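You operate a simulated robot arm through the tools that you are given. There is no shell and no other tool. Be economical: measure what you need, move in short steps, check, and stop when the job is done.

Carry out the task below with a simulated two-armed robot. There is one attempt and no reset: what you move stays moved.

JOB
Let the pressure off the cylinder at the grey relief knob.
Fine: immersion off and cold feed closed first; close the knob once the pressure gauge reads zero. Where these are worked on the way, their far stop is far enough and under half their travel is too little: grey relief knob.

The check looks at the end state, three seconds after you hand in, the way a careful person would. Anything else that was tipped, shoved, dropped, spilled or broken makes it a failure.

ROBOT AND FRAMES
Two 7-joint arms with two-finger parallel grippers on one trunk that stands fixed in place. Base frame: the origin is at the foot of the trunk, x ahead of it, y to its left, z up. Units: mm, rad, N and s.
The left shoulder is at [-49, 119, 898], the right one opposite. With the tool pointing down near the work surface each hand reaches from about 160 to 600 mm from the base axis, measured 20 degrees to its own side. Payload 3.43 kg a hand.
The tool frame of a hand sits at the grasp point between the pads (the TCP): z along the fingers, y along the line on which they close. The tips reach 30 mm beyond it. Largest opening 94 mm; finger width 28, thickness 10; the body of the gripper, 50 by 96 mm, starts 55 mm behind the TCP.
Orientation is told as [roll, pitch, yaw] about the base's x, y, z axes, in that order, counted from this pose: with the fingers straight down and closing along the base's y, the tool's x points along the base's -x, its y along +y and its z along -z.

CONTROLS
- The arms move only by the tool jog_arm. It takes "left_steps", "right_steps" or both (then of equal length, played together; a hand with none holds still); each is a list that holds one entry, the list of rows, each a list of 6 numbers: the shift along the tool's x, y, z in mm, then the turn, a rotation vector about the tool's x, y, z in rad. In form: [[[x, y, z, ax, ay, az], ...]]. A call has 1 to 8 rows; each row shifts and turns the commanded pose from where the row before left it, along the tool's axes as they then stand. "left_fingers" and "right_fingers" are, for a hand that has rows, the finger opening in mm, from 0 to 94, set as the call begins (left out, the last holds). Rows are played at 5 a second. More than 50 mm and 0.15 rad between two rows, or a gripper value outside its range, and nothing of the call is played. Where a pose cannot be reached the arm comes as near as it can. A force on the tool above 60 N (or 10 N above the force at the start of the call, whichever is more), or a blocked arm, ends the call early, and 0.2 s more pass. The fingers move at their own pace (about 153 mm/s each) and stop on an object; they squeeze with about 35 N. The grip force told is the motor's: it shows also when the fingers shut on nothing. Time passes only in rows, and 0.2 s behind the last, so rows that do not move let the fingers close. The reply holds the time, the measured pose of the TCP, the force on the tool along the base axes, the opening and the grip force, in the units named above and with some noise, with the torque about the TCP (base axes, N m) and any sound that the robot's microphone picked up.
- Cameras (640 x 400 px; columns grow to the right, rows downward): "scene" is now at [28.5, -46.9, 1623.6]; the picture's right is [-0.53, -0.85, 0.00], its down [-0.52, 0.32, -0.79] and it looks along [0.67, -0.42, -0.61] (base axes); focal length 349 px, centre (320, 200). "left" rides on the left gripper at [76, -14, -103] in its tool frame; the picture's right is [0.18, 0.98, 0.00], its down [-0.75, 0.14, -0.64] and it looks along [-0.63, 0.12, 0.77] (tool axes); focal length 243 px, centre (320, 200). "right" rides on the right gripper at [76, 14, -103] in its tool frame; the picture's right is [-0.18, 0.98, 0.00], its down [-0.75, -0.14, -0.64] and it looks along [-0.63, -0.12, 0.77] (tool axes); focal length 243 px, centre (320, 200). There is no depth. A picture from a camera that has moved, and an enlarged one, comes with that camera's place and axes in the base frame and with its lens.
- grab_frame(camera): a new picture of that camera. No time passes.
- move_column(by): slides the trunk up (or, below 0, down) by that many mm; the arms and the scene camera ride with it, the base frame stays. It gives what a move gives, with no picture.
- aim_head(pan, tilt): turns the head with the scene camera to pan (to the left, within 2.496 rad either way) and tilt (down, from -0.506 to 1.204), counted from straight ahead of the robot. It gives what a move gives.
- enlarge(camera, box): a new picture of the part [left, top, right, bottom] of that camera's present view, enlarged. No time passes.
- job_done(): hands the job in; it is judged then, once.

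Go step by step. Nothing tells you positions but the pictures and the camera data: compare them with the known pose of the tool, close in by small moves and look again before you grip or let go. The budget is 120 turns and 74 pictures, counting those below and the enlarged ones. Unless the task says otherwise, let go and move clear before handing in, and close with one line.

The tools are called after "Request:" as name(argument=value, ...) on one line, values as JSON. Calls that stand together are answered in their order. jog_arm: Moves the arms, as the interface text tells. Its arguments: {"type":"object","properties":{"left_steps":{"type":"array"},"left_fingers":{"type":"number"},"right_steps":{"type":"array"},"right_fingers":{"type":"number"}},"required":[]} The other tools are called the same way: move_column (by) slides the trunk up or down; aim_head (pan, tilt) turns the head that bears the scene camera; grab_frame (camera) takes a picture; enlarge (camera, box) takes an enlarged picture of a part of a camera's view; job_done () hands the job in.

At the start:

```text
t: 0.0
left_ee_pos: [363.9, -11.0, 1265.1]
left_ee_rot: [-0.001, -0.001, 0.001]
left_ft_force: [0.9, 0.3, 0.8]
left_ft_torque: [0.0, 0.0, 0.03]
left_gripper_width: 93.9
left_finger_force: 0.0
right_ee_pos: [250.5, -264.2, 1264.0]
right_ee_rot: [-0.001, 0.0, -0.001]
right_ft_force: [0.0, 0.1, 0.5]
right_ft_torque: [-0.03, 0.0, 0.03]
right_gripper_width: 94.0
right_finger_force: 0.0
trunk travel left (down, up): [-319.0, 17.0]
head pan, tilt: [-0.56, 0.656]
```

scene: 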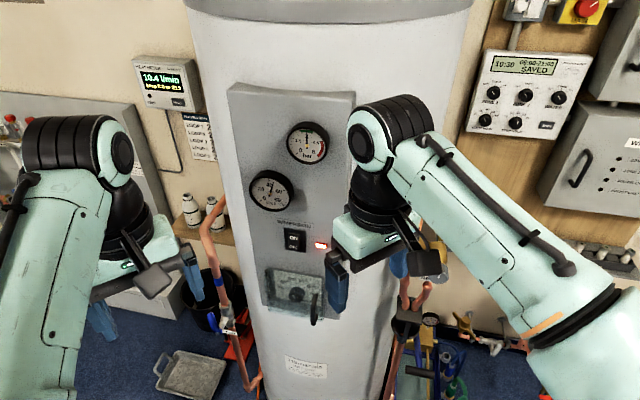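
right: 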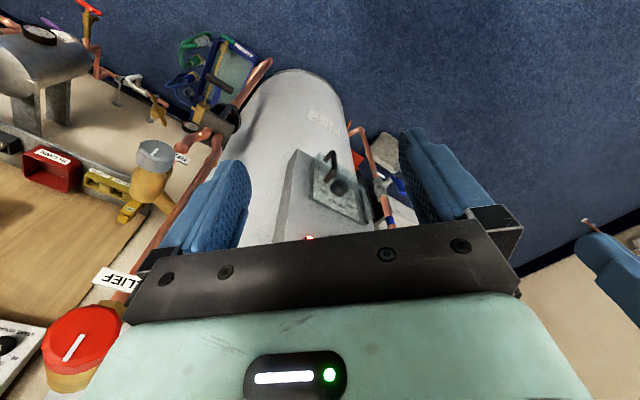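
left: 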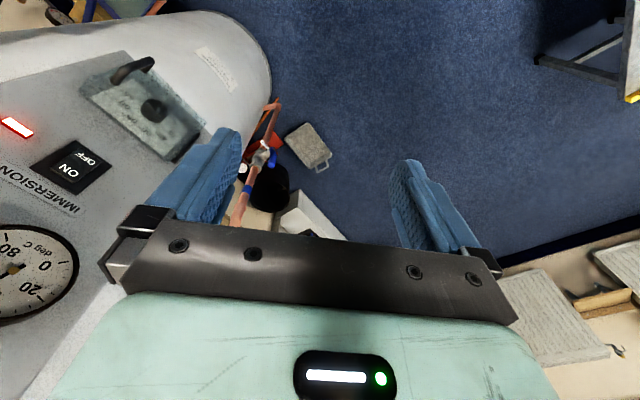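

I see a cylinder with a panel (pressure gauge, temperature gauge, immersion switch), and in the right view a grey-capped valve and a red one. I'll look around with the head to find the grey relief knob and the cold feed.

Request:
enlarge(camera="right", box=[0, 0, 320, 400])

Request:
aim_head(pan=-1.1, tilt=0.7)

Request:
grab_frame(camera="scene")

```text
1.00 times, centred on (160, 200) of right (not enlarged: the box is as wide or as high as the picture)
camera zoom: at [173.6, -249.4, 1368.7], right [0.18, 0.98, 0.0], down [0.75, -0.14, 0.64], along [0.63, -0.12, -0.77], focal length 243 px, centre (480, 200)
```

zoom: 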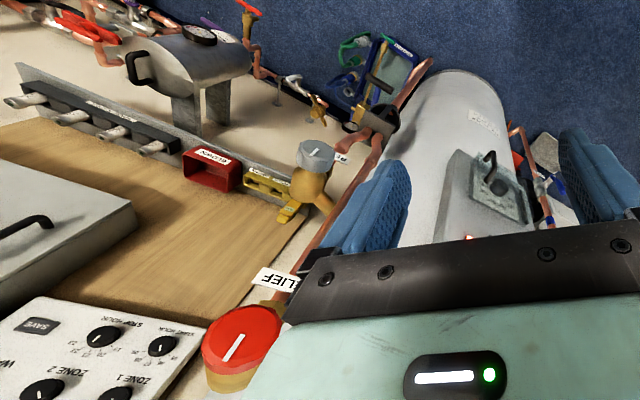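

```text
t: 1.0
left_ee_pos: [363.0, -11.8, 1265.3]
left_ee_rot: [0.001, 0.0, 0.001]
left_ft_force: [0.5, 0.4, 0.3]
left_ft_torque: [0.02, 0.01, -0.01]
left_gripper_width: 93.9
left_finger_force: 0.0
right_ee_pos: [251.4, -262.7, 1265.1]
right_ee_rot: [-0.001, 0.001, 0.0]
right_ft_force: [-0.7, 0.8, 0.4]
right_ft_torque: [0.0, 0.0, -0.02]
right_gripper_width: 94.1
right_finger_force: 0.0
trunk travel left (down, up): [-319.0, 17.0]
head pan, tilt: [-1.1, 0.7]
```

```text
69 pictures are left
camera scene: at [-6.2, -76.5, 1619.8], right [-0.89, -0.45, 0.0], down [-0.29, 0.57, -0.77], along [0.35, -0.68, -0.64], focal length 349 px, centre (320, 200)
```

scene: 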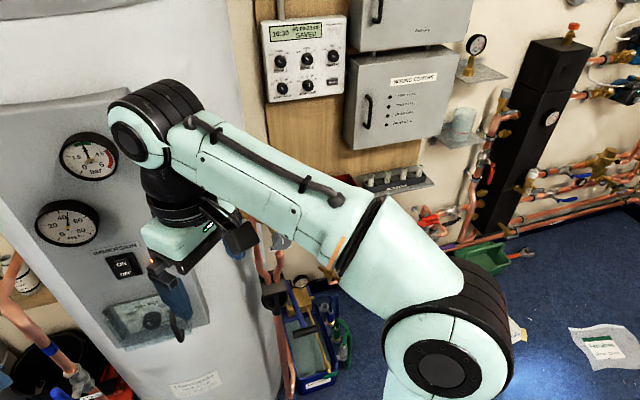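

The right arm hides the valves. I'll pull the right hand back and turn it to the right so that its camera sees them.

Request:
jog_arm(right_steps=[[[25, 0, 0, 0, 0, 0.12], [25, 0, 0, 0, 0, 0.12], [20, 0, 0, 0, 0, 0.12], [20, 0, 0, 0, 0, 0.12], [0, 0, 0, 0, 0, 0.12]]])

Request:
grab_frame(camera="right")

Request:
aim_head(pan=-0.8, tilt=0.75)

Request:
grab_frame(camera="scene")

```text
t: 2.2
left_ee_pos: [362.7, -11.7, 1264.9]
left_ee_rot: [0.0, 0.001, 0.002]
left_ft_force: [-0.5, 0.3, 0.4]
left_ft_torque: [0.0, 0.01, 0.0]
left_gripper_width: 94.1
left_finger_force: 0.0
right_ee_pos: [161.9, -248.1, 1263.9]
right_ee_rot: [0.0, 0.002, -0.603]
right_ft_force: [0.1, 0.7, 0.1]
right_ft_torque: [0.03, 0.0, 0.0]
right_gripper_width: 94.1
right_finger_force: 0.1
trunk travel left (down, up): [-319.0, 17.0]
head pan, tilt: [-1.1, 0.7]
```

```text
68 pictures are left
camera right: at [107.7, -194.2, 1368.6], right [0.71, 0.71, 0.0], down [0.54, -0.54, 0.64], along [0.45, -0.45, -0.77], focal length 243 px, centre (320, 200)
```

right: 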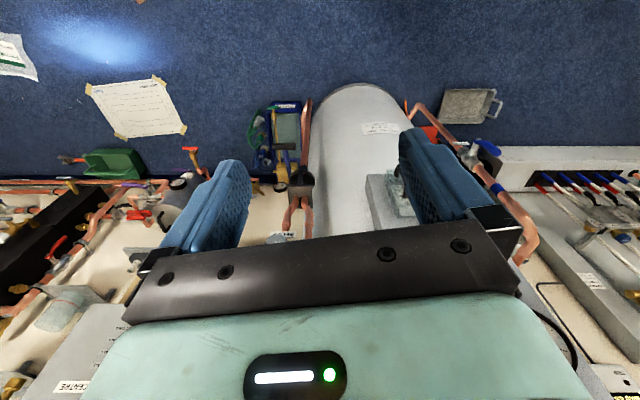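

```text
t: 3.0
left_ee_pos: [364.3, -12.1, 1264.6]
left_ee_rot: [0.0, 0.0, 0.002]
left_ft_force: [0.8, -0.5, 0.3]
left_ft_torque: [-0.01, 0.0, -0.01]
left_gripper_width: 93.9
left_finger_force: 0.0
right_ee_pos: [162.7, -248.6, 1264.7]
right_ee_rot: [-0.001, 0.0, -0.599]
right_ft_force: [0.0, 0.6, -0.2]
right_ft_torque: [-0.01, 0.05, -0.03]
right_gripper_width: 94.0
right_finger_force: 0.0
trunk travel left (down, up): [-319.0, 17.0]
head pan, tilt: [-0.799, 0.75]
```

```text
67 pictures are left
camera scene: at [12.8, -60.4, 1615.5], right [-0.72, -0.7, 0.0], down [-0.48, 0.49, -0.73], along [0.51, -0.52, -0.68], focal length 349 px, centre (320, 200)
```

scene: 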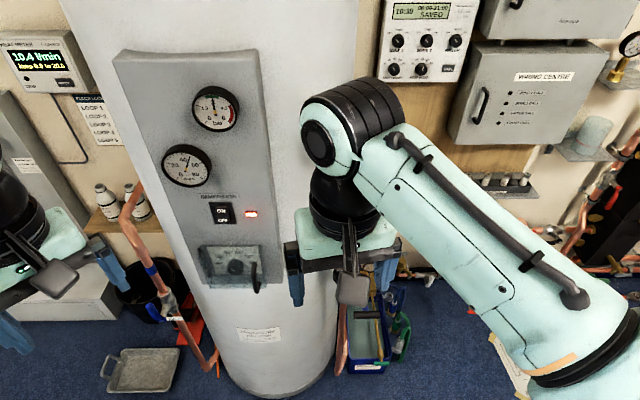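

Request:
enlarge(camera="scene", box=[110, 60, 310, 300])

Request:
enlarge(camera="right", box=[400, 80, 560, 280])

Request:
enlarge(camera="scene", box=[90, 170, 250, 390])

```text
1.67 times, centred on (210, 180) of scene
camera zoom: at [12.8, -60.4, 1615.5], right [-0.72, -0.7, 0.0], down [-0.48, 0.49, -0.73], along [0.51, -0.52, -0.68], focal length 582 px, centre (503, 233)
```

zoom: 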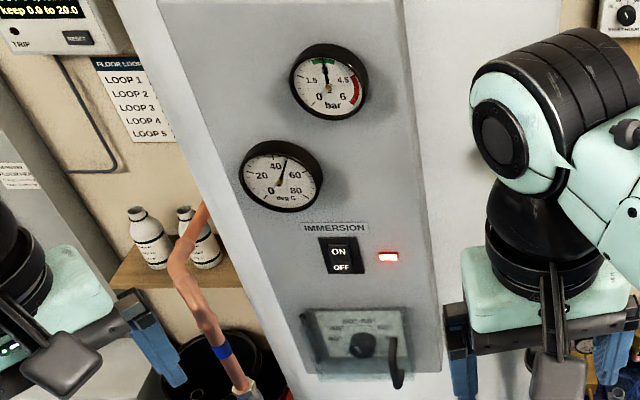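

```text
2.00 times, centred on (480, 180) of right
camera zoom: at [107.0, -194.3, 1368.7], right [0.71, 0.71, 0.0], down [0.54, -0.54, 0.64], along [0.45, -0.45, -0.77], focal length 485 px, centre (0, 240)
```

zoom: 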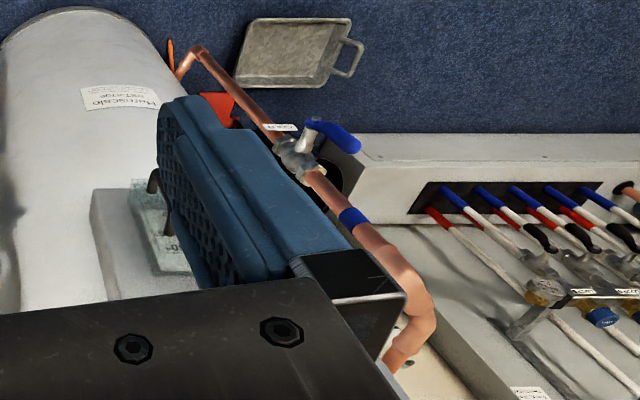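

```text
1.82 times, centred on (170, 280) of scene
camera zoom: at [12.8, -60.4, 1615.5], right [-0.72, -0.7, 0.0], down [-0.48, 0.49, -0.73], along [0.51, -0.52, -0.68], focal length 634 px, centre (593, 54)
```

zoom: 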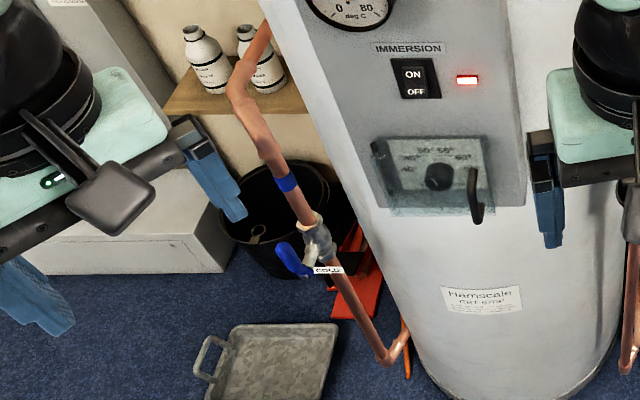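

The rocker is near [472, -262, 1147] on a panel facing [-0.71, 0.71, 0], still ON with its lamp lit. The pressure gauge reads about 3 bar, and the cold valve has a blue lever at the lower left. I'll turn the right hand level, square to the panel, fingers shut.

Request:
jog_arm(right_steps=[[[0, 0, 0, 0, 0, 0.095], [0, 0, 0, 0, 0, 0.095], [0, 0, 0, 0, -0.15, 0], [0, 0, 0, 0, -0.15, 0], [0, 0, 0, 0, -0.15, 0], [0, 0, 0, 0, -0.15, 0], [0, 0, 0, 0, -0.15, 0], [0, 0, 0, 0, -0.15, 0]]], right_fingers=0)

Request:
jog_arm(right_steps=[[[0, 0, 0, 0, -0.15, 0], [0, 0, 0, 0, -0.15, 0], [0, 0, 0, 0, -0.15, 0], [0, 0, 0, 0, -0.15, 0], [0, 0, 0, 0, -0.07, 0]]])

Request:
grab_frame(camera="scene")

Request:
grab_frame(camera="right")

```text
t: 4.8
left_ee_pos: [362.5, -11.1, 1264.7]
left_ee_rot: [-0.001, -0.001, 0.001]
left_ft_force: [-0.2, -0.1, -0.1]
left_ft_torque: [0.0, 0.0, -0.01]
left_gripper_width: 94.1
left_finger_force: 0.1
right_ee_pos: [161.3, -248.1, 1264.5]
right_ee_rot: [0.001, -0.902, -0.792]
right_ft_force: [-0.5, 0.0, -0.1]
right_ft_torque: [-0.03, 0.04, 0.01]
right_gripper_width: 0.0
right_finger_force: 33.3
trunk travel left (down, up): [-319.0, 17.0]
head pan, tilt: [-0.799, 0.75]
```

```text
t: 6.0
left_ee_pos: [364.5, -12.8, 1265.4]
left_ee_rot: [0.0, -0.001, 0.001]
left_ft_force: [0.2, -0.8, 1.3]
left_ft_torque: [-0.02, 0.01, 0.03]
left_gripper_width: 93.8
left_finger_force: 0.0
right_ee_pos: [160.8, -254.9, 1276.8]
right_ee_rot: [1.322, -1.507, -2.109]
right_ft_force: [-0.1, -0.3, -0.9]
right_ft_torque: [-0.02, 0.0, 0.01]
right_gripper_width: 0.3
right_finger_force: 32.7
right hand out of reach, approached as far as the arm can: row 5
trunk travel left (down, up): [-319.0, 17.0]
head pan, tilt: [-0.799, 0.75]
```

```text
63 pictures are left
camera scene: at [12.9, -60.8, 1615.5], right [-0.72, -0.7, 0.0], down [-0.48, 0.49, -0.73], along [0.51, -0.52, -0.68], focal length 349 px, centre (320, 200)
```

scene: 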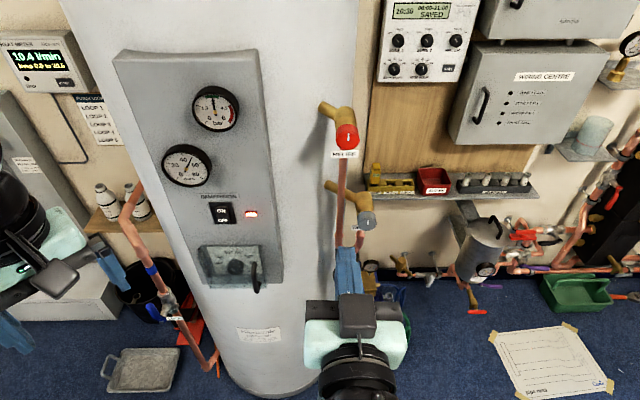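

```text
62 pictures are left
camera right: at [99.1, -169.2, 1205.6], right [0.69, 0.68, 0.24], down [-0.58, 0.31, 0.75], along [0.44, -0.66, 0.61], focal length 243 px, centre (320, 200)
```

right: 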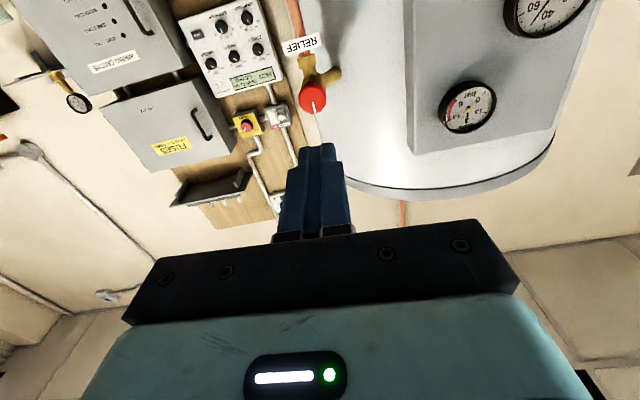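

Now both valves on the right of the cylinder are in view: red above, grey below. I'll zoom in on them.

Request:
enlarge(camera="scene", box=[290, 80, 450, 280])

Request:
enlarge(camera="scene", box=[130, 250, 210, 350])

```text
2.00 times, centred on (370, 180) of scene
camera zoom: at [12.9, -60.8, 1615.5], right [-0.72, -0.7, 0.0], down [-0.48, 0.49, -0.73], along [0.51, -0.52, -0.68], focal length 698 px, centre (220, 240)
```

zoom: 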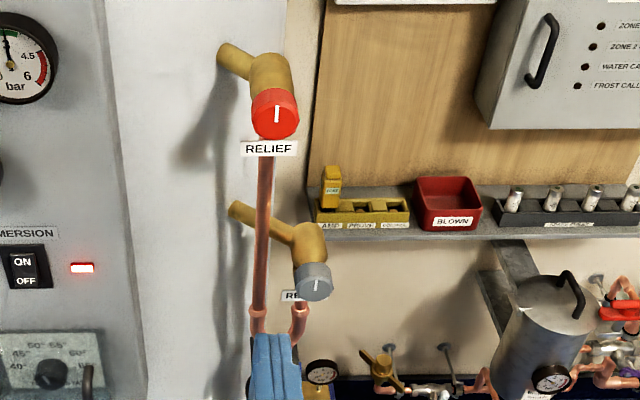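

```text
4.00 times, centred on (170, 300) of scene
camera zoom: at [12.9, -60.8, 1615.5], right [-0.72, -0.7, 0.0], down [-0.48, 0.49, -0.73], along [0.51, -0.52, -0.68], focal length 1396 px, centre (920, -200)
```

zoom: 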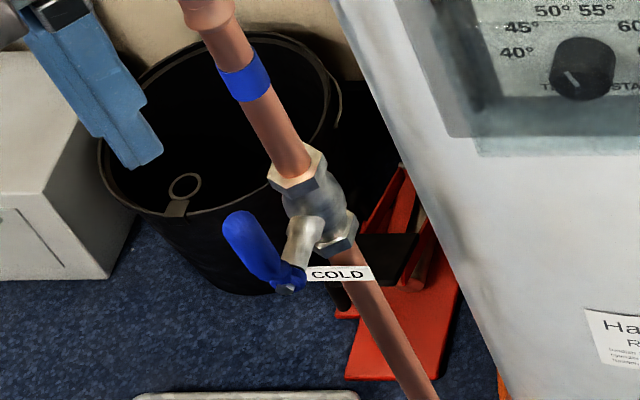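

The grey knob is at about [265, -444, 1139], facing the robot, roughly 37 mm across. The blue cold lever points up along its pipe, so it is open. I'll use the left hand for the rocker: yaw, lower and pitch level.

Request:
jog_arm(left_steps=[[[0, 0, 20, 0, 0, 0.131], [0, 0, 20, 0, 0, 0.131], [0, 0, 20, 0, 0, 0.131], [0, 0, 20, 0, 0, 0.131], [0, 0, 20, 0, 0, 0.131], [0, 0, 20, 0, 0, 0.131], [0, 0, 0, 0, -0.15, 0], [0, 0, 0, 0, -0.15, 0]]], left_fingers=0)

Request:
jog_arm(left_steps=[[[0, 0, 0, 0, -0.15, 0], [0, 0, 0, 0, -0.15, 0], [0, 0, 0, 0, -0.15, 0], [0, 0, 0, 0, -0.15, 0], [0, 0, 0, 0, -0.15, 0], [0, 0, 0, 0, -0.15, 0], [0, 0, 0, 0, -0.15, 0], [0, 0, 0, 0, -0.15, 0]]])

Request:
grab_frame(camera="scene")

```text
t: 7.8
left_ee_pos: [362.7, -10.3, 1144.0]
left_ee_rot: [-0.001, -0.301, -0.785]
left_ft_force: [-0.3, 1.5, 0.2]
left_ft_torque: [-0.03, 0.0, 0.0]
left_gripper_width: 0.0
left_finger_force: 33.2
right_ee_pos: [158.9, -256.1, 1274.0]
right_ee_rot: [1.204, -1.515, -1.991]
right_ft_force: [-0.5, 1.2, -0.1]
right_ft_torque: [-0.03, 0.0, 0.0]
right_gripper_width: 0.0
right_finger_force: 32.9
trunk travel left (down, up): [-319.0, 17.0]
head pan, tilt: [-0.799, 0.75]
```

```text
t: 9.6
left_ee_pos: [352.9, -20.5, 1143.0]
left_ee_rot: [-0.088, -1.339, -0.765]
left_ft_force: [0.8, 0.7, -0.5]
left_ft_torque: [0.03, 0.06, -0.04]
left_gripper_width: 0.0
left_finger_force: 32.8
left hand out of reach, approached as far as the arm can: row 6, 7
right_ee_pos: [160.6, -256.3, 1273.7]
right_ee_rot: [1.154, -1.517, -1.943]
right_ft_force: [0.4, 0.1, -0.4]
right_ft_torque: [0.02, 0.02, 0.01]
right_gripper_width: 0.0
right_finger_force: 32.8
trunk travel left (down, up): [-319.0, 17.0]
head pan, tilt: [-0.799, 0.75]
```

```text
59 pictures are left
camera scene: at [13.2, -60.4, 1615.5], right [-0.72, -0.7, 0.0], down [-0.48, 0.49, -0.73], along [0.51, -0.52, -0.68], focal length 349 px, centre (320, 200)
```

scene: 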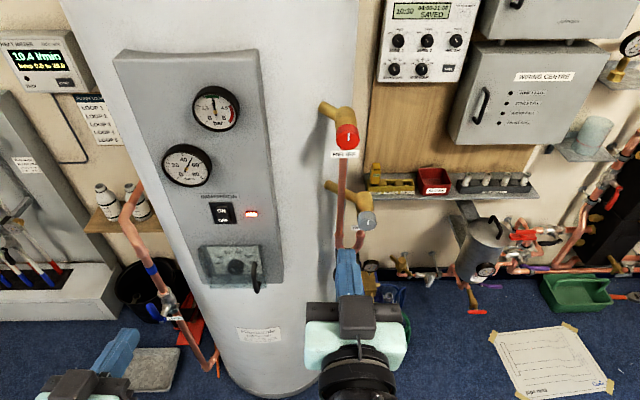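

Request:
jog_arm(left_steps=[[[0, -22, 30, 0, 0, 0], [0, -22, 30, 0, 0, 0], [0, -22, 30, 0, 0, 0], [0, -22, 30, 0, 0, 0], [0, 0, 0, 0, -0.1, 0]]])

Request:
grab_frame(camera="scene")

```text
t: 10.8
left_ee_pos: [365.3, -166.2, 1120.1]
left_ee_rot: [-0.217, -1.439, -0.628]
left_ft_force: [-0.8, -0.3, 0.0]
left_ft_torque: [0.0, -0.04, 0.01]
left_gripper_width: 0.0
left_finger_force: 32.7
right_ee_pos: [158.9, -255.8, 1273.3]
right_ee_rot: [1.164, -1.517, -1.952]
right_ft_force: [0.3, 0.0, -0.2]
right_ft_torque: [-0.02, -0.01, 0.03]
right_gripper_width: 0.0
right_finger_force: 33.2
trunk travel left (down, up): [-319.0, 17.0]
head pan, tilt: [-0.799, 0.75]
```

```text
58 pictures are left
camera scene: at [12.9, -59.8, 1615.6], right [-0.72, -0.7, 0.0], down [-0.48, 0.49, -0.73], along [0.51, -0.52, -0.68], focal length 349 px, centre (320, 200)
```

scene: 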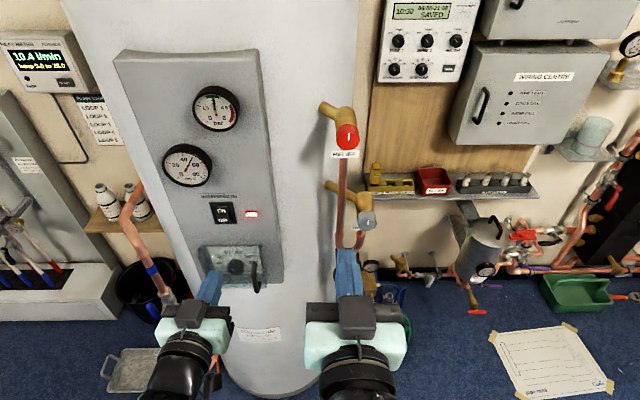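

The left tips are about 110 mm short of the panel and line up with the OFF half near [475, -259, 1126]. I'll advance most of the way, then check.

Request:
jog_arm(left_steps=[[[-3.1, 4.8, 23, 0, 0, 0], [-3.1, 4.8, 23, 0, 0, 0], [-3.1, 4.8, 23, 0, 0, 0], [-3, 4.8, 20, 0, 0, 0]]])

Request:
enlarge(camera="scene", box=[140, 160, 300, 280])

Request:
grab_frame(camera="left")

```text
t: 11.8
left_ee_pos: [440.7, -220.8, 1118.2]
left_ee_rot: [-0.209, -1.436, -0.636]
left_ft_force: [-0.3, -0.1, 0.6]
left_ft_torque: [0.01, 0.0, -0.01]
left_gripper_width: 0.1
left_finger_force: 33.1
right_ee_pos: [160.8, -255.3, 1273.3]
right_ee_rot: [1.152, -1.517, -1.94]
right_ft_force: [1.0, 0.4, 0.1]
right_ft_torque: [0.01, 0.04, -0.01]
right_gripper_width: 0.0
right_finger_force: 33.1
trunk travel left (down, up): [-319.0, 17.0]
head pan, tilt: [-0.799, 0.75]
```

```text
3.33 times, centred on (220, 220) of scene
camera zoom: at [13.2, -60.5, 1615.6], right [-0.72, -0.7, 0.0], down [-0.48, 0.49, -0.73], along [0.51, -0.52, -0.68], focal length 1163 px, centre (653, 133)
```

zoom: 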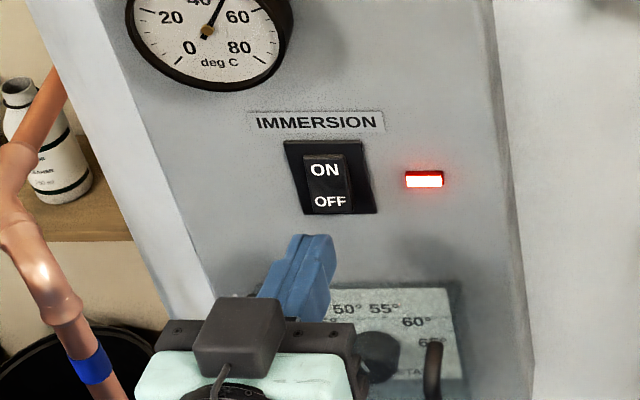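

```text
56 pictures are left
camera left: at [353.8, -147.9, 1057.7], right [0.71, 0.67, -0.21], down [-0.23, 0.51, 0.83], along [0.66, -0.54, 0.52], focal length 243 px, centre (320, 200)
```

left: 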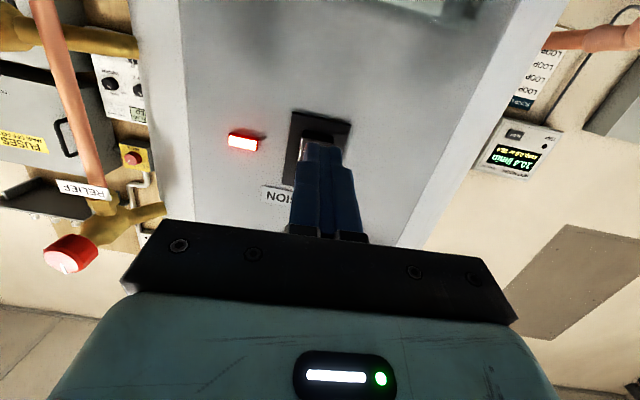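

Tips are slightly left and below the OFF half; I'll shift 8 mm right and 8 mm up, then press gently.

Request:
jog_arm(left_steps=[[[-8, -8, 0, 0, 0, 0], [0, 0, 8, 0, 0, 0], [0, 0, 5, 0, 0, 0], [0, 0, 4, 0, 0, 0]]])

Request:
enlarge(camera="scene", box=[180, 180, 260, 240])

```text
t: 12.8
left_ee_pos: [445.1, -240.2, 1124.3]
left_ee_rot: [-0.211, -1.437, -0.633]
left_ft_force: [-0.4, -0.2, -0.2]
left_ft_torque: [0.0, 0.02, 0.05]
left_gripper_width: 0.0
left_finger_force: 32.2
right_ee_pos: [158.8, -254.4, 1273.5]
right_ee_rot: [1.15, -1.519, -1.94]
right_ft_force: [-0.6, 0.5, 0.2]
right_ft_torque: [0.01, -0.01, 0.02]
right_gripper_width: 0.2
right_finger_force: 32.6
trunk travel left (down, up): [-319.0, 17.0]
head pan, tilt: [-0.799, 0.75]
```

```text
6.67 times, centred on (220, 210) of scene
camera zoom: at [13.0, -60.5, 1615.5], right [-0.72, -0.7, 0.0], down [-0.48, 0.49, -0.73], along [0.51, -0.52, -0.68], focal length 2327 px, centre (987, 133)
```

zoom: 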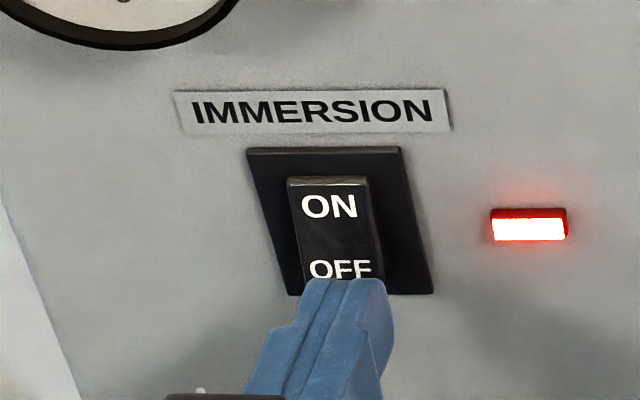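

Aligned with the OFF half; pressing in.

Request:
jog_arm(left_steps=[[[0, 0, 3, 0, 0, 0], [0, 0, 3, 0, 0, 0], [0, 0, 3, 0, 0, 0], [0, 0, 3, 0, 0, 0], [0, 0, 3, 0, 0, 0]]])

Request:
enlarge(camera="scene", box=[180, 180, 260, 240])

```text
t: 14.0
left_ee_pos: [453.6, -248.4, 1121.5]
left_ee_rot: [-0.207, -1.436, -0.637]
left_ft_force: [-12.7, 11.3, -3.5]
left_ft_torque: [0.01, 0.0, 0.09]
left_gripper_width: 0.2
left_finger_force: 33.2
right_ee_pos: [158.0, -253.5, 1273.3]
right_ee_rot: [1.183, -1.52, -1.973]
right_ft_force: [-0.3, -0.5, 0.5]
right_ft_torque: [-0.03, -0.01, -0.02]
right_gripper_width: 0.0
right_finger_force: 32.9
trunk travel left (down, up): [-319.0, 17.0]
head pan, tilt: [-0.799, 0.75]
```

```text
6.67 times, centred on (220, 210) of scene
camera zoom: at [10.7, -58.2, 1615.5], right [-0.72, -0.7, 0.0], down [-0.47, 0.49, -0.73], along [0.51, -0.53, -0.68], focal length 2327 px, centre (987, 133)
```

zoom: 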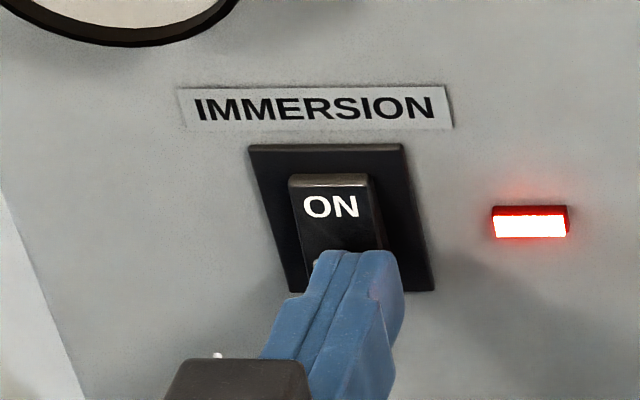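

It touches at 17 N but hasn't flipped; contact is probably too near the pivot. I'll back off, drop 8 mm and press again with the fingers level.

Request:
jog_arm(left_steps=[[[0, 0, -10, 0, 0, 0], [8, 0, 0, 0, -0.1, 0], [0, 0, 5, 0, 0, 0], [0, 0, 4, 0, 0, 0], [0, 0, 3, 0, 0, 0], [0, 0, 3, 0, 0, 0], [0, 0, 3, 0, 0, 0]]])

Request:
enlarge(camera="scene", box=[180, 180, 260, 240])

```text
t: 15.6
left_ee_pos: [454.4, -248.6, 1119.4]
left_ee_rot: [-0.898, -1.523, 0.056]
left_ft_force: [-34.2, 21.8, -4.7]
left_ft_torque: [-0.18, -0.23, -0.01]
left_gripper_width: 0.0
left_finger_force: 32.8
right_ee_pos: [152.1, -257.2, 1266.8]
right_ee_rot: [0.986, -1.512, -1.788]
right_ft_force: [0.6, -1.2, 0.0]
right_ft_torque: [0.02, 0.01, -0.03]
right_gripper_width: 0.0
right_finger_force: 33.4
trunk travel left (down, up): [-319.0, 17.0]
head pan, tilt: [-0.799, 0.75]
stopped in row 7 (left hand): the force on the tool passed its limit at 60 N (the readings are from after the stop); the commanded pose is now the measured one
```

```text
6.67 times, centred on (220, 210) of scene
camera zoom: at [7.1, -55.8, 1616.1], right [-0.72, -0.7, 0.0], down [-0.47, 0.49, -0.73], along [0.51, -0.53, -0.68], focal length 2327 px, centre (987, 133)
```

zoom: 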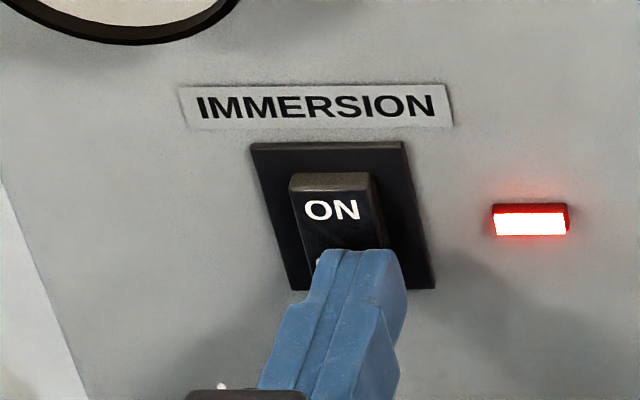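

The lower half won't go in at 60 N, so it may already be the pressed-in end. I'll back off and look at the rocker's tilt from below.

Request:
jog_arm(left_steps=[[[0, 0, -20, 0, 0, 0], [0, 0, -25, 0, 0, 0], [20, 0, -20, 0, 0, 0]]])

Request:
enlarge(camera="left", box=[260, 60, 400, 200])

Request:
enlarge(camera="scene", box=[200, 190, 240, 230])

```text
t: 16.4
left_ee_pos: [417.7, -201.7, 1102.0]
left_ee_rot: [-0.976, -1.52, 0.141]
left_ft_force: [0.1, 0.3, -0.5]
left_ft_torque: [-0.03, 0.0, 0.0]
left_gripper_width: 0.1
left_finger_force: 32.7
right_ee_pos: [157.0, -262.9, 1263.3]
right_ee_rot: [0.836, -1.509, -1.641]
right_ft_force: [0.0, 0.2, -0.4]
right_ft_torque: [0.01, -0.01, 0.0]
right_gripper_width: 0.0
right_finger_force: 32.7
trunk travel left (down, up): [-319.0, 17.0]
head pan, tilt: [-0.799, 0.75]
```

```text
2.86 times, centred on (330, 130) of left
camera zoom: at [334.0, -134.7, 1029.3], right [0.72, 0.66, -0.22], down [-0.29, 0.58, 0.76], along [0.63, -0.49, 0.6], focal length 693 px, centre (291, 400)
```

zoom: 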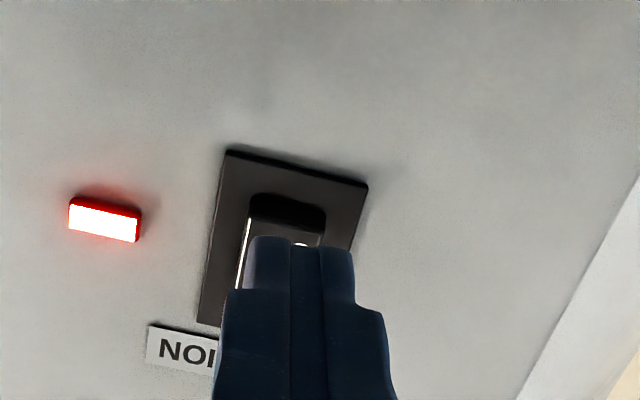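

```text
10.00 times, centred on (220, 210) of scene
camera zoom: at [13.7, -60.6, 1615.6], right [-0.72, -0.7, 0.0], down [-0.48, 0.49, -0.73], along [0.51, -0.52, -0.68], focal length 3490 px, centre (1320, 100)
```

zoom: 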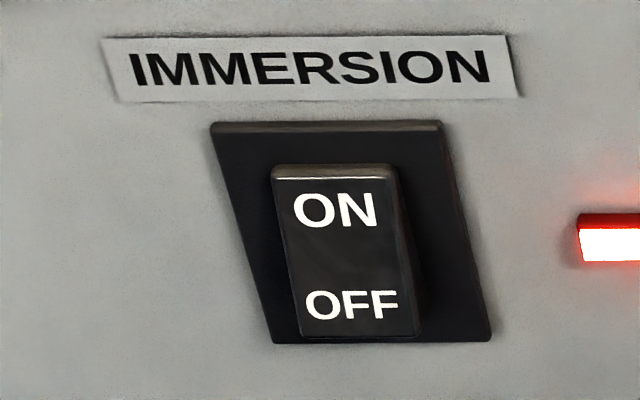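

Contact was solid, so I need to see which half of the rocker stands out. I'll move the left hand sideways for a side view from its camera.

Request:
jog_arm(left_steps=[[[0, 36, -5, 0, 0, 0], [0, 36, 0, 0, 0, 0], [0, 36, 0, 0, 0, 0], [0, 36, 20, 0, 0, 0], [0, 0, 15, 0, 0, 0]]])

Request:
grab_frame(camera="left")

```text
t: 17.6
left_ee_pos: [541.5, -131.0, 1094.2]
left_ee_rot: [-0.87, -1.522, 0.032]
left_ft_force: [-0.4, 0.2, 0.4]
left_ft_torque: [0.0, -0.01, 0.03]
left_gripper_width: 0.1
left_finger_force: 33.0
right_ee_pos: [155.8, -260.5, 1266.0]
right_ee_rot: [0.924, -1.511, -1.727]
right_ft_force: [0.1, -0.9, 0.6]
right_ft_torque: [-0.01, 0.0, 0.02]
right_gripper_width: 0.2
right_finger_force: 33.1
trunk travel left (down, up): [-319.0, 17.0]
head pan, tilt: [-0.799, 0.75]
```

```text
50 pictures are left
camera left: at [458.7, -63.2, 1021.9], right [0.72, 0.65, -0.22], down [-0.28, 0.57, 0.77], along [0.63, -0.49, 0.6], focal length 243 px, centre (320, 200)
```

left: 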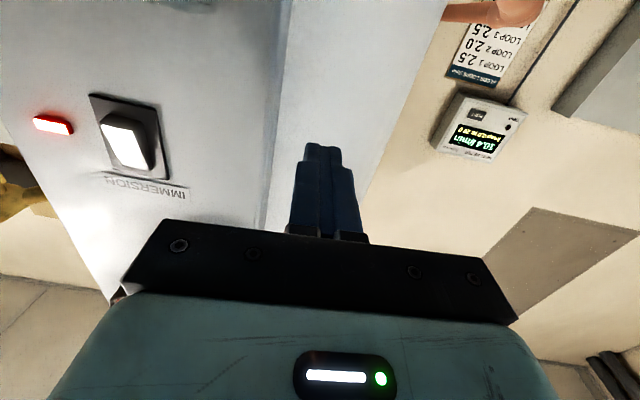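

Request:
enlarge(camera="left", box=[70, 75, 200, 205])

```text
3.08 times, centred on (135, 140) of left
camera zoom: at [458.7, -63.2, 1021.9], right [0.72, 0.65, -0.22], down [-0.28, 0.57, 0.77], along [0.63, -0.49, 0.6], focal length 746 px, centre (889, 385)
```

zoom: 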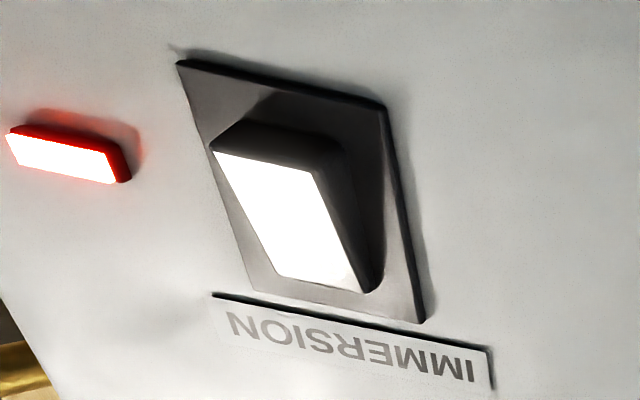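

The view shows the OFF end (bottom edge at about z 1115) does stand out, so my press was too close to the pivot. I'll press about 11 mm lower, so the finger bears on the bottom end.

Request:
jog_arm(left_steps=[[[0, -36, -14, 0, 0, 0], [-2, -36, 0, 0, 0, 0], [-2, -36, 0, 0, 0, 0], [-3, -33.6, 0, 0, 0, 0], [0, 0, 20, 0, 0, 0], [0, 0, 0, 0, 0, 0]]])

Request:
enlarge(camera="scene", box=[180, 180, 260, 240])

```text
t: 19.0
left_ee_pos: [440.9, -228.7, 1104.3]
left_ee_rot: [-0.874, -1.519, 0.034]
left_ft_force: [0.2, 0.2, -0.4]
left_ft_torque: [0.02, 0.01, 0.02]
left_gripper_width: 0.0
left_finger_force: 32.9
right_ee_pos: [157.1, -259.7, 1266.5]
right_ee_rot: [0.931, -1.514, -1.733]
right_ft_force: [0.6, -0.9, -0.2]
right_ft_torque: [0.02, 0.02, -0.02]
right_gripper_width: 0.2
right_finger_force: 33.1
trunk travel left (down, up): [-319.0, 17.0]
head pan, tilt: [-0.799, 0.75]
```

```text
6.67 times, centred on (220, 210) of scene
camera zoom: at [12.2, -60.1, 1615.5], right [-0.72, -0.7, 0.0], down [-0.48, 0.49, -0.73], along [0.51, -0.52, -0.68], focal length 2327 px, centre (987, 133)
```

zoom: 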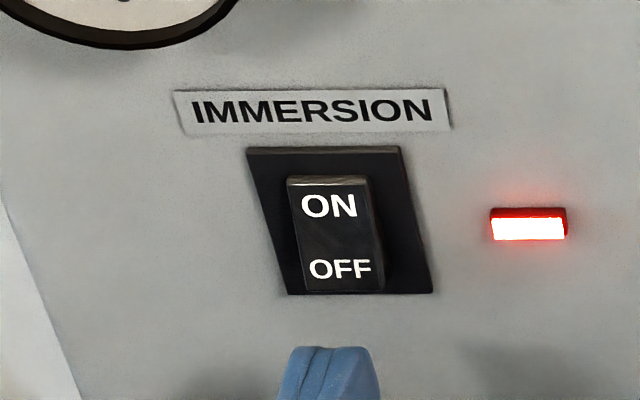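

Request:
jog_arm(left_steps=[[[-6, 0, 0, 0, 0, 0], [0, 0, 12, 0, 0, 0], [0, 0, 5, 0, 0, 0], [0, 0, 4, 0, 0, 0], [0, 0, 4, 0, 0, 0], [0, 0, 4, 0, 0, 0], [0, 0, 4, 0, 0, 0]]])

Request:
enlarge(camera="scene", box=[180, 180, 260, 240])

```text
t: 20.6
left_ee_pos: [457.2, -246.8, 1109.9]
left_ee_rot: [-0.847, -1.52, 0.009]
left_ft_force: [-44.7, 38.1, -10.1]
left_ft_torque: [-0.33, -0.23, 0.03]
left_gripper_width: 0.1
left_finger_force: 32.9
right_ee_pos: [150.9, -255.2, 1268.1]
right_ee_rot: [0.993, -1.517, -1.798]
right_ft_force: [-0.1, 0.3, 0.3]
right_ft_torque: [0.0, -0.02, -0.02]
right_gripper_width: 0.0
right_finger_force: 33.1
trunk travel left (down, up): [-319.0, 17.0]
head pan, tilt: [-0.799, 0.75]
```

```text
6.67 times, centred on (220, 210) of scene
camera zoom: at [5.4, -53.7, 1615.5], right [-0.72, -0.7, 0.0], down [-0.47, 0.49, -0.74], along [0.51, -0.53, -0.68], focal length 2327 px, centre (987, 133)
```

zoom: 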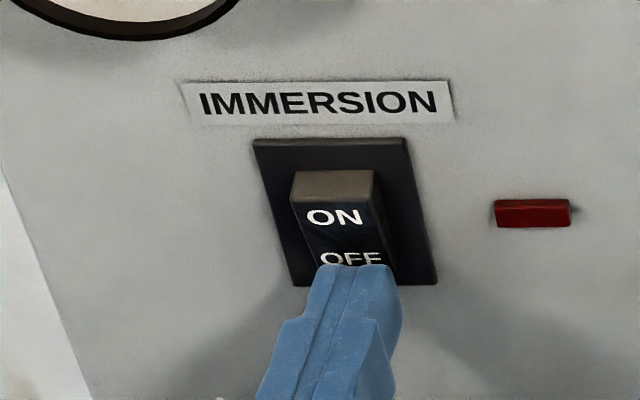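

The rocker flipped and the lamp is out. I'll back off and lower the trunk to bring the left hand to the cold valve's height.

Request:
jog_arm(left_steps=[[[0, 0, -20, 0, 0, 0], [0, 0, -30, 0, 0, 0], [0, 20, -30, 0, 0, 0], [0, 40, -20, 0, 0, 0], [0, 40, 0, 0, 0, 0], [0, 40, 0, 0, 0, 0]]])

Request:
move_column(by=-200)

Request:
grab_frame(camera="scene")

Request:
grab_frame(camera="left")

```text
t: 22.0
left_ee_pos: [502.8, -83.7, 1107.6]
left_ee_rot: [-0.9, -1.518, 0.054]
left_ft_force: [0.4, 0.7, 0.8]
left_ft_torque: [0.0, -0.03, -0.02]
left_gripper_width: 0.0
left_finger_force: 32.8
right_ee_pos: [158.2, -259.2, 1266.5]
right_ee_rot: [0.9, -1.513, -1.704]
right_ft_force: [-0.2, 0.0, -0.6]
right_ft_torque: [-0.01, -0.03, 0.01]
right_gripper_width: 0.2
right_finger_force: 33.1
trunk travel left (down, up): [-319.0, 17.0]
head pan, tilt: [-0.799, 0.75]
```

```text
t: 23.2
left_ee_pos: [499.8, -86.4, 997.4]
left_ee_rot: [-0.869, -1.519, 0.03]
left_ft_force: [0.7, -0.2, -0.4]
left_ft_torque: [0.0, 0.01, 0.03]
left_gripper_width: 0.0
left_finger_force: 32.8
right_ee_pos: [147.1, -252.0, 1143.1]
right_ee_rot: [1.003, -1.45, -1.705]
right_ft_force: [-0.2, 0.2, 0.7]
right_ft_torque: [-0.01, -0.03, 0.03]
right_gripper_width: 0.0
right_finger_force: 33.1
trunk travel left (down, up): [-210.0, 125.0]
head pan, tilt: [-0.799, 0.75]
stopped: the arm was blocked; the commanded pose is now the measured one
```

```text
46 pictures are left
camera scene: at [14.6, -60.4, 1500.3], right [-0.72, -0.7, 0.0], down [-0.48, 0.49, -0.73], along [0.51, -0.52, -0.68], focal length 349 px, centre (320, 200)
```

scene: 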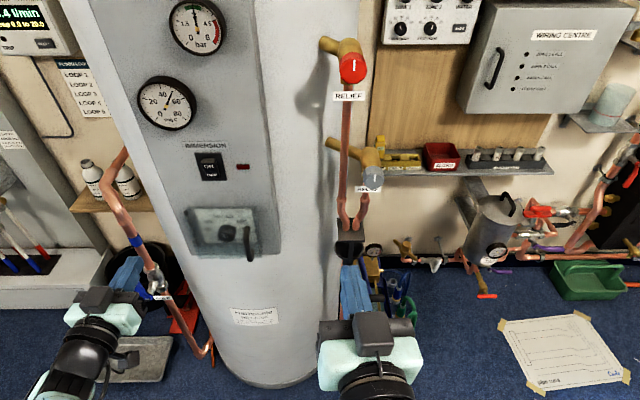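

```text
45 pictures are left
camera left: at [415.9, -18.5, 925.5], right [0.72, 0.66, -0.22], down [-0.28, 0.57, 0.77], along [0.63, -0.49, 0.6], focal length 243 px, centre (320, 200)
```

left: 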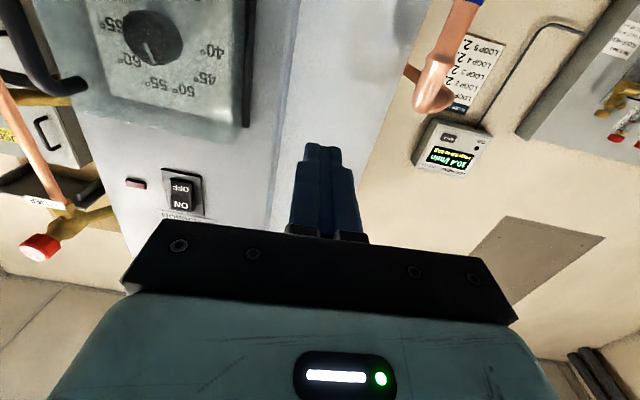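

The trunk stopped after 109 mm. I'll look closer at the cold valve and check where an arm might be touching.

Request:
enlarge(camera="scene", box=[100, 220, 220, 360])

Request:
aim_head(pan=-0.6, tilt=1.2)

Request:
grab_frame(camera="scene")

```text
2.86 times, centred on (160, 290) of scene
camera zoom: at [14.6, -60.4, 1500.3], right [-0.72, -0.7, 0.0], down [-0.48, 0.49, -0.73], along [0.51, -0.52, -0.68], focal length 997 px, centre (777, -57)
```

zoom: 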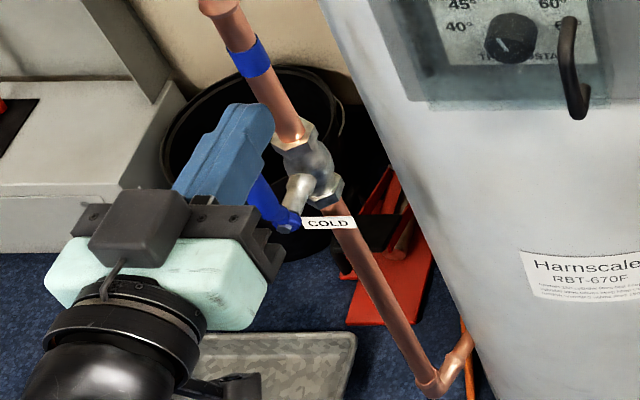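

```text
t: 24.1
left_ee_pos: [499.4, -86.5, 999.7]
left_ee_rot: [-0.864, -1.518, 0.025]
left_ft_force: [-0.3, -0.5, 1.2]
left_ft_torque: [0.0, 0.04, 0.04]
left_gripper_width: 0.0
left_finger_force: 32.8
right_ee_pos: [148.4, -251.1, 1144.6]
right_ee_rot: [1.009, -1.451, -1.711]
right_ft_force: [-0.3, 0.5, 0.5]
right_ft_torque: [-0.04, 0.01, -0.01]
right_gripper_width: 0.0
right_finger_force: 32.8
trunk travel left (down, up): [-210.0, 125.0]
head pan, tilt: [-0.6, 1.201]
```

```text
43 pictures are left
camera scene: at [3.3, -32.6, 1469.6], right [-0.57, -0.82, 0.0], down [-0.77, 0.53, -0.36], along [0.3, -0.21, -0.93], focal length 349 px, centre (320, 200)
```

scene: 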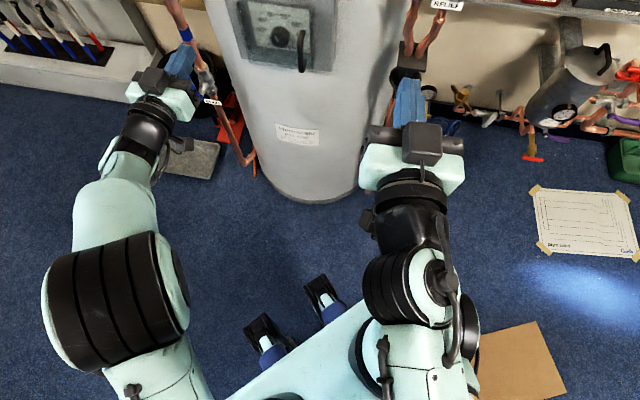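

The right arm is folded near the trunk foot, which probably blocked the descent; no further descent is needed, since the lever pivot is about [637, -101, 742] and its tip about z 830. I'll lower the left hand itself to a point left of the lever.

Request:
jog_arm(left_steps=[[[28, 20, 0, 0, 0, 0], [28, 20, 0, 0, 0, 0], [28, 20, 0, 0, 0, 0], [28, 20, 0, 0, 0, 0], [28, 20, 0, 0, 0, 0], [28, 20, 0, 0, 0, 0], [25, 18, 0, 0, 0, 0]]])

Request:
aim_head(pan=-0.3, tilt=0.85)

Request:
grab_frame(camera="scene")

Request:
grab_frame(camera="left")

```text
t: 25.7
left_ee_pos: [591.7, 6.2, 798.4]
left_ee_rot: [-0.874, -1.519, 0.037]
left_ft_force: [0.8, 0.3, 0.5]
left_ft_torque: [0.0, 0.0, 0.0]
left_gripper_width: 0.0
left_finger_force: 32.7
right_ee_pos: [148.6, -250.3, 1145.3]
right_ee_rot: [1.018, -1.451, -1.722]
right_ft_force: [-0.6, -1.1, -0.1]
right_ft_torque: [-0.01, -0.01, 0.0]
right_gripper_width: 0.2
right_finger_force: 32.8
trunk travel left (down, up): [-210.0, 125.0]
head pan, tilt: [-0.6, 1.201]
```

```text
t: 26.6
left_ee_pos: [592.2, 6.3, 798.5]
left_ee_rot: [-0.865, -1.517, 0.024]
left_ft_force: [0.0, -0.2, -0.4]
left_ft_torque: [-0.02, -0.03, 0.03]
left_gripper_width: 0.0
left_finger_force: 32.7
right_ee_pos: [148.2, -252.0, 1145.0]
right_ee_rot: [1.018, -1.45, -1.724]
right_ft_force: [-0.2, -0.6, 0.1]
right_ft_torque: [0.02, -0.03, 0.01]
right_gripper_width: 0.0
right_finger_force: 33.1
trunk travel left (down, up): [-210.0, 125.0]
head pan, tilt: [-0.3, 0.85]
```

```text
42 pictures are left
camera scene: at [31.7, -24.1, 1493.2], right [-0.3, -0.96, 0.0], down [-0.72, 0.22, -0.66], along [0.63, -0.2, -0.75], focal length 349 px, centre (320, 200)
```

scene: 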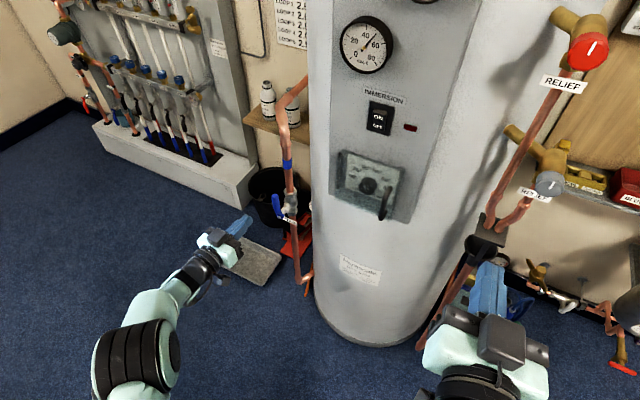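

```text
41 pictures are left
camera left: at [508.1, 73.7, 727.6], right [0.72, 0.66, -0.22], down [-0.28, 0.57, 0.77], along [0.63, -0.49, 0.6], focal length 243 px, centre (320, 200)
```

left: 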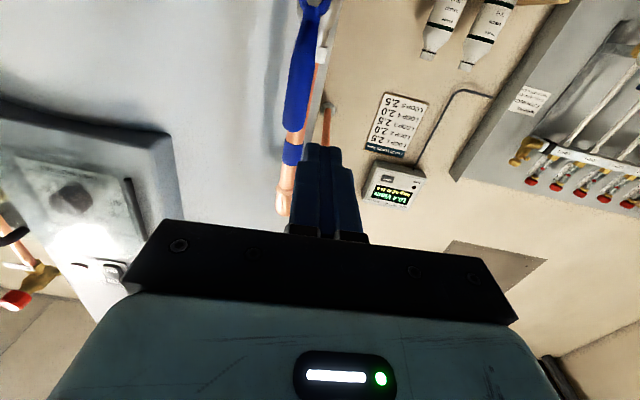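

The lever's tip and pivot both show in the left view. I'll zoom the scene view to triangulate them exactly.

Request:
enlarge(camera="scene", box=[190, 160, 330, 290])

Request:
enlarge(camera="left", box=[240, 0, 400, 160])

```text
3.08 times, centred on (260, 225) of scene
camera zoom: at [31.7, -24.1, 1493.2], right [-0.3, -0.96, 0.0], down [-0.72, 0.22, -0.66], along [0.63, -0.2, -0.75], focal length 1074 px, centre (505, 123)
```

zoom: 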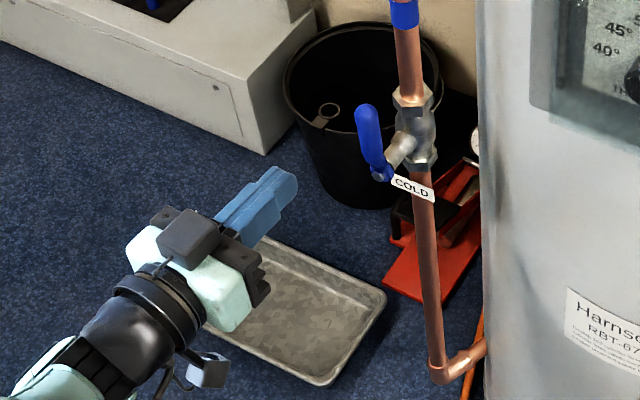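

```text
2.50 times, centred on (320, 80) of left
camera zoom: at [508.1, 73.7, 727.6], right [0.72, 0.66, -0.22], down [-0.28, 0.57, 0.77], along [0.63, -0.49, 0.6], focal length 606 px, centre (320, 500)
```

zoom: 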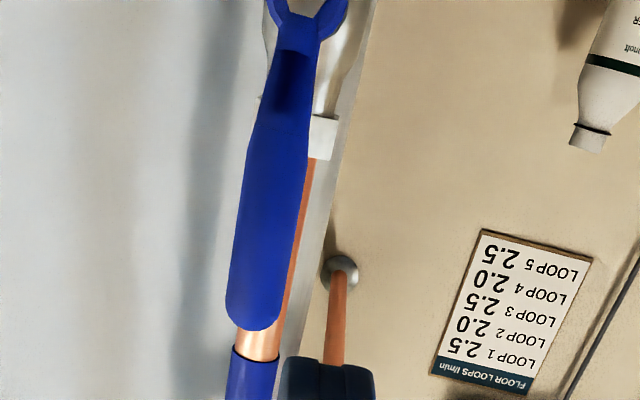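

Lever: pivot [656, -99, 722], tip [652, -93, 817], 20 mm wide. I'll advance the closed fingers to its left side.

Request:
jog_arm(left_steps=[[[0, 4, 25, 0, 0, 0], [0, 4, 25, 0, 0, 0], [0, 2, 25, 0, 0, 0], [0, 2, 25, 0, 0, 0]]])

Request:
enlarge(camera="scene", box=[190, 160, 330, 290])

```text
t: 27.6
left_ee_pos: [664.5, -64.6, 795.9]
left_ee_rot: [-0.864, -1.516, 0.026]
left_ft_force: [-0.1, -1.1, -0.1]
left_ft_torque: [0.03, 0.0, 0.01]
left_gripper_width: 0.0
left_finger_force: 33.1
left hand out of reach, approached as far as the arm can: row 4
right_ee_pos: [148.6, -251.4, 1145.5]
right_ee_rot: [1.018, -1.449, -1.721]
right_ft_force: [0.5, 0.4, 0.1]
right_ft_torque: [-0.02, 0.01, 0.03]
right_gripper_width: 0.2
right_finger_force: 33.1
trunk travel left (down, up): [-210.0, 125.0]
head pan, tilt: [-0.3, 0.85]
```

```text
3.08 times, centred on (260, 225) of scene
camera zoom: at [31.6, -24.4, 1493.3], right [-0.3, -0.96, 0.0], down [-0.72, 0.22, -0.66], along [0.63, -0.19, -0.75], focal length 1074 px, centre (505, 123)
```

zoom: 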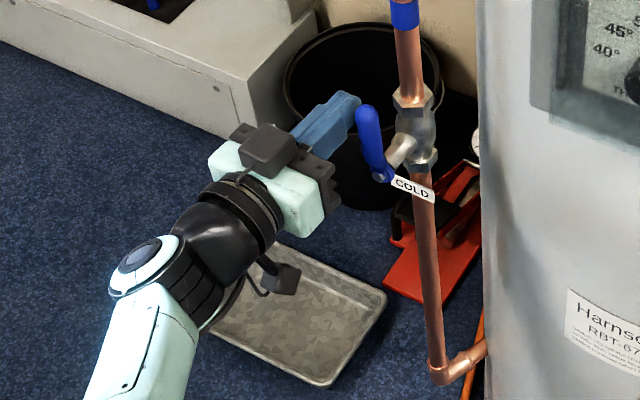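

Request:
jog_arm(left_steps=[[[4, -9.5, 0, 0, 0, 0], [0, -10, 0, 0, 0, 0], [0, -10, 0, 0, 0, 0], [4, -10, 0, 0, 0, 0]]])

Request:
enlarge(camera="scene", box=[190, 160, 330, 290])

```text
t: 28.6
left_ee_pos: [633.5, -89.6, 792.0]
left_ee_rot: [-0.862, -1.519, 0.024]
left_ft_force: [0.5, 0.1, 1.5]
left_ft_torque: [0.02, -0.02, 0.05]
left_gripper_width: 0.1
left_finger_force: 32.9
right_ee_pos: [147.2, -251.4, 1145.4]
right_ee_rot: [1.018, -1.45, -1.721]
right_ft_force: [-0.3, 0.2, 0.4]
right_ft_torque: [0.03, 0.0, 0.0]
right_gripper_width: 0.1
right_finger_force: 33.6
trunk travel left (down, up): [-210.0, 125.0]
head pan, tilt: [-0.3, 0.85]
```

```text
3.08 times, centred on (260, 225) of scene
camera zoom: at [31.6, -24.1, 1493.3], right [-0.3, -0.96, 0.0], down [-0.72, 0.22, -0.66], along [0.63, -0.2, -0.75], focal length 1074 px, centre (505, 123)
```

zoom: 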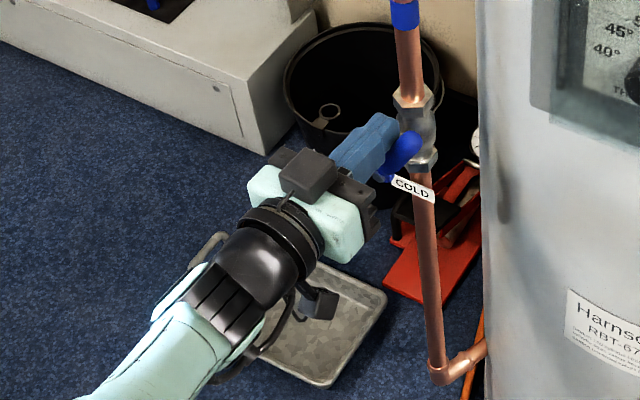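

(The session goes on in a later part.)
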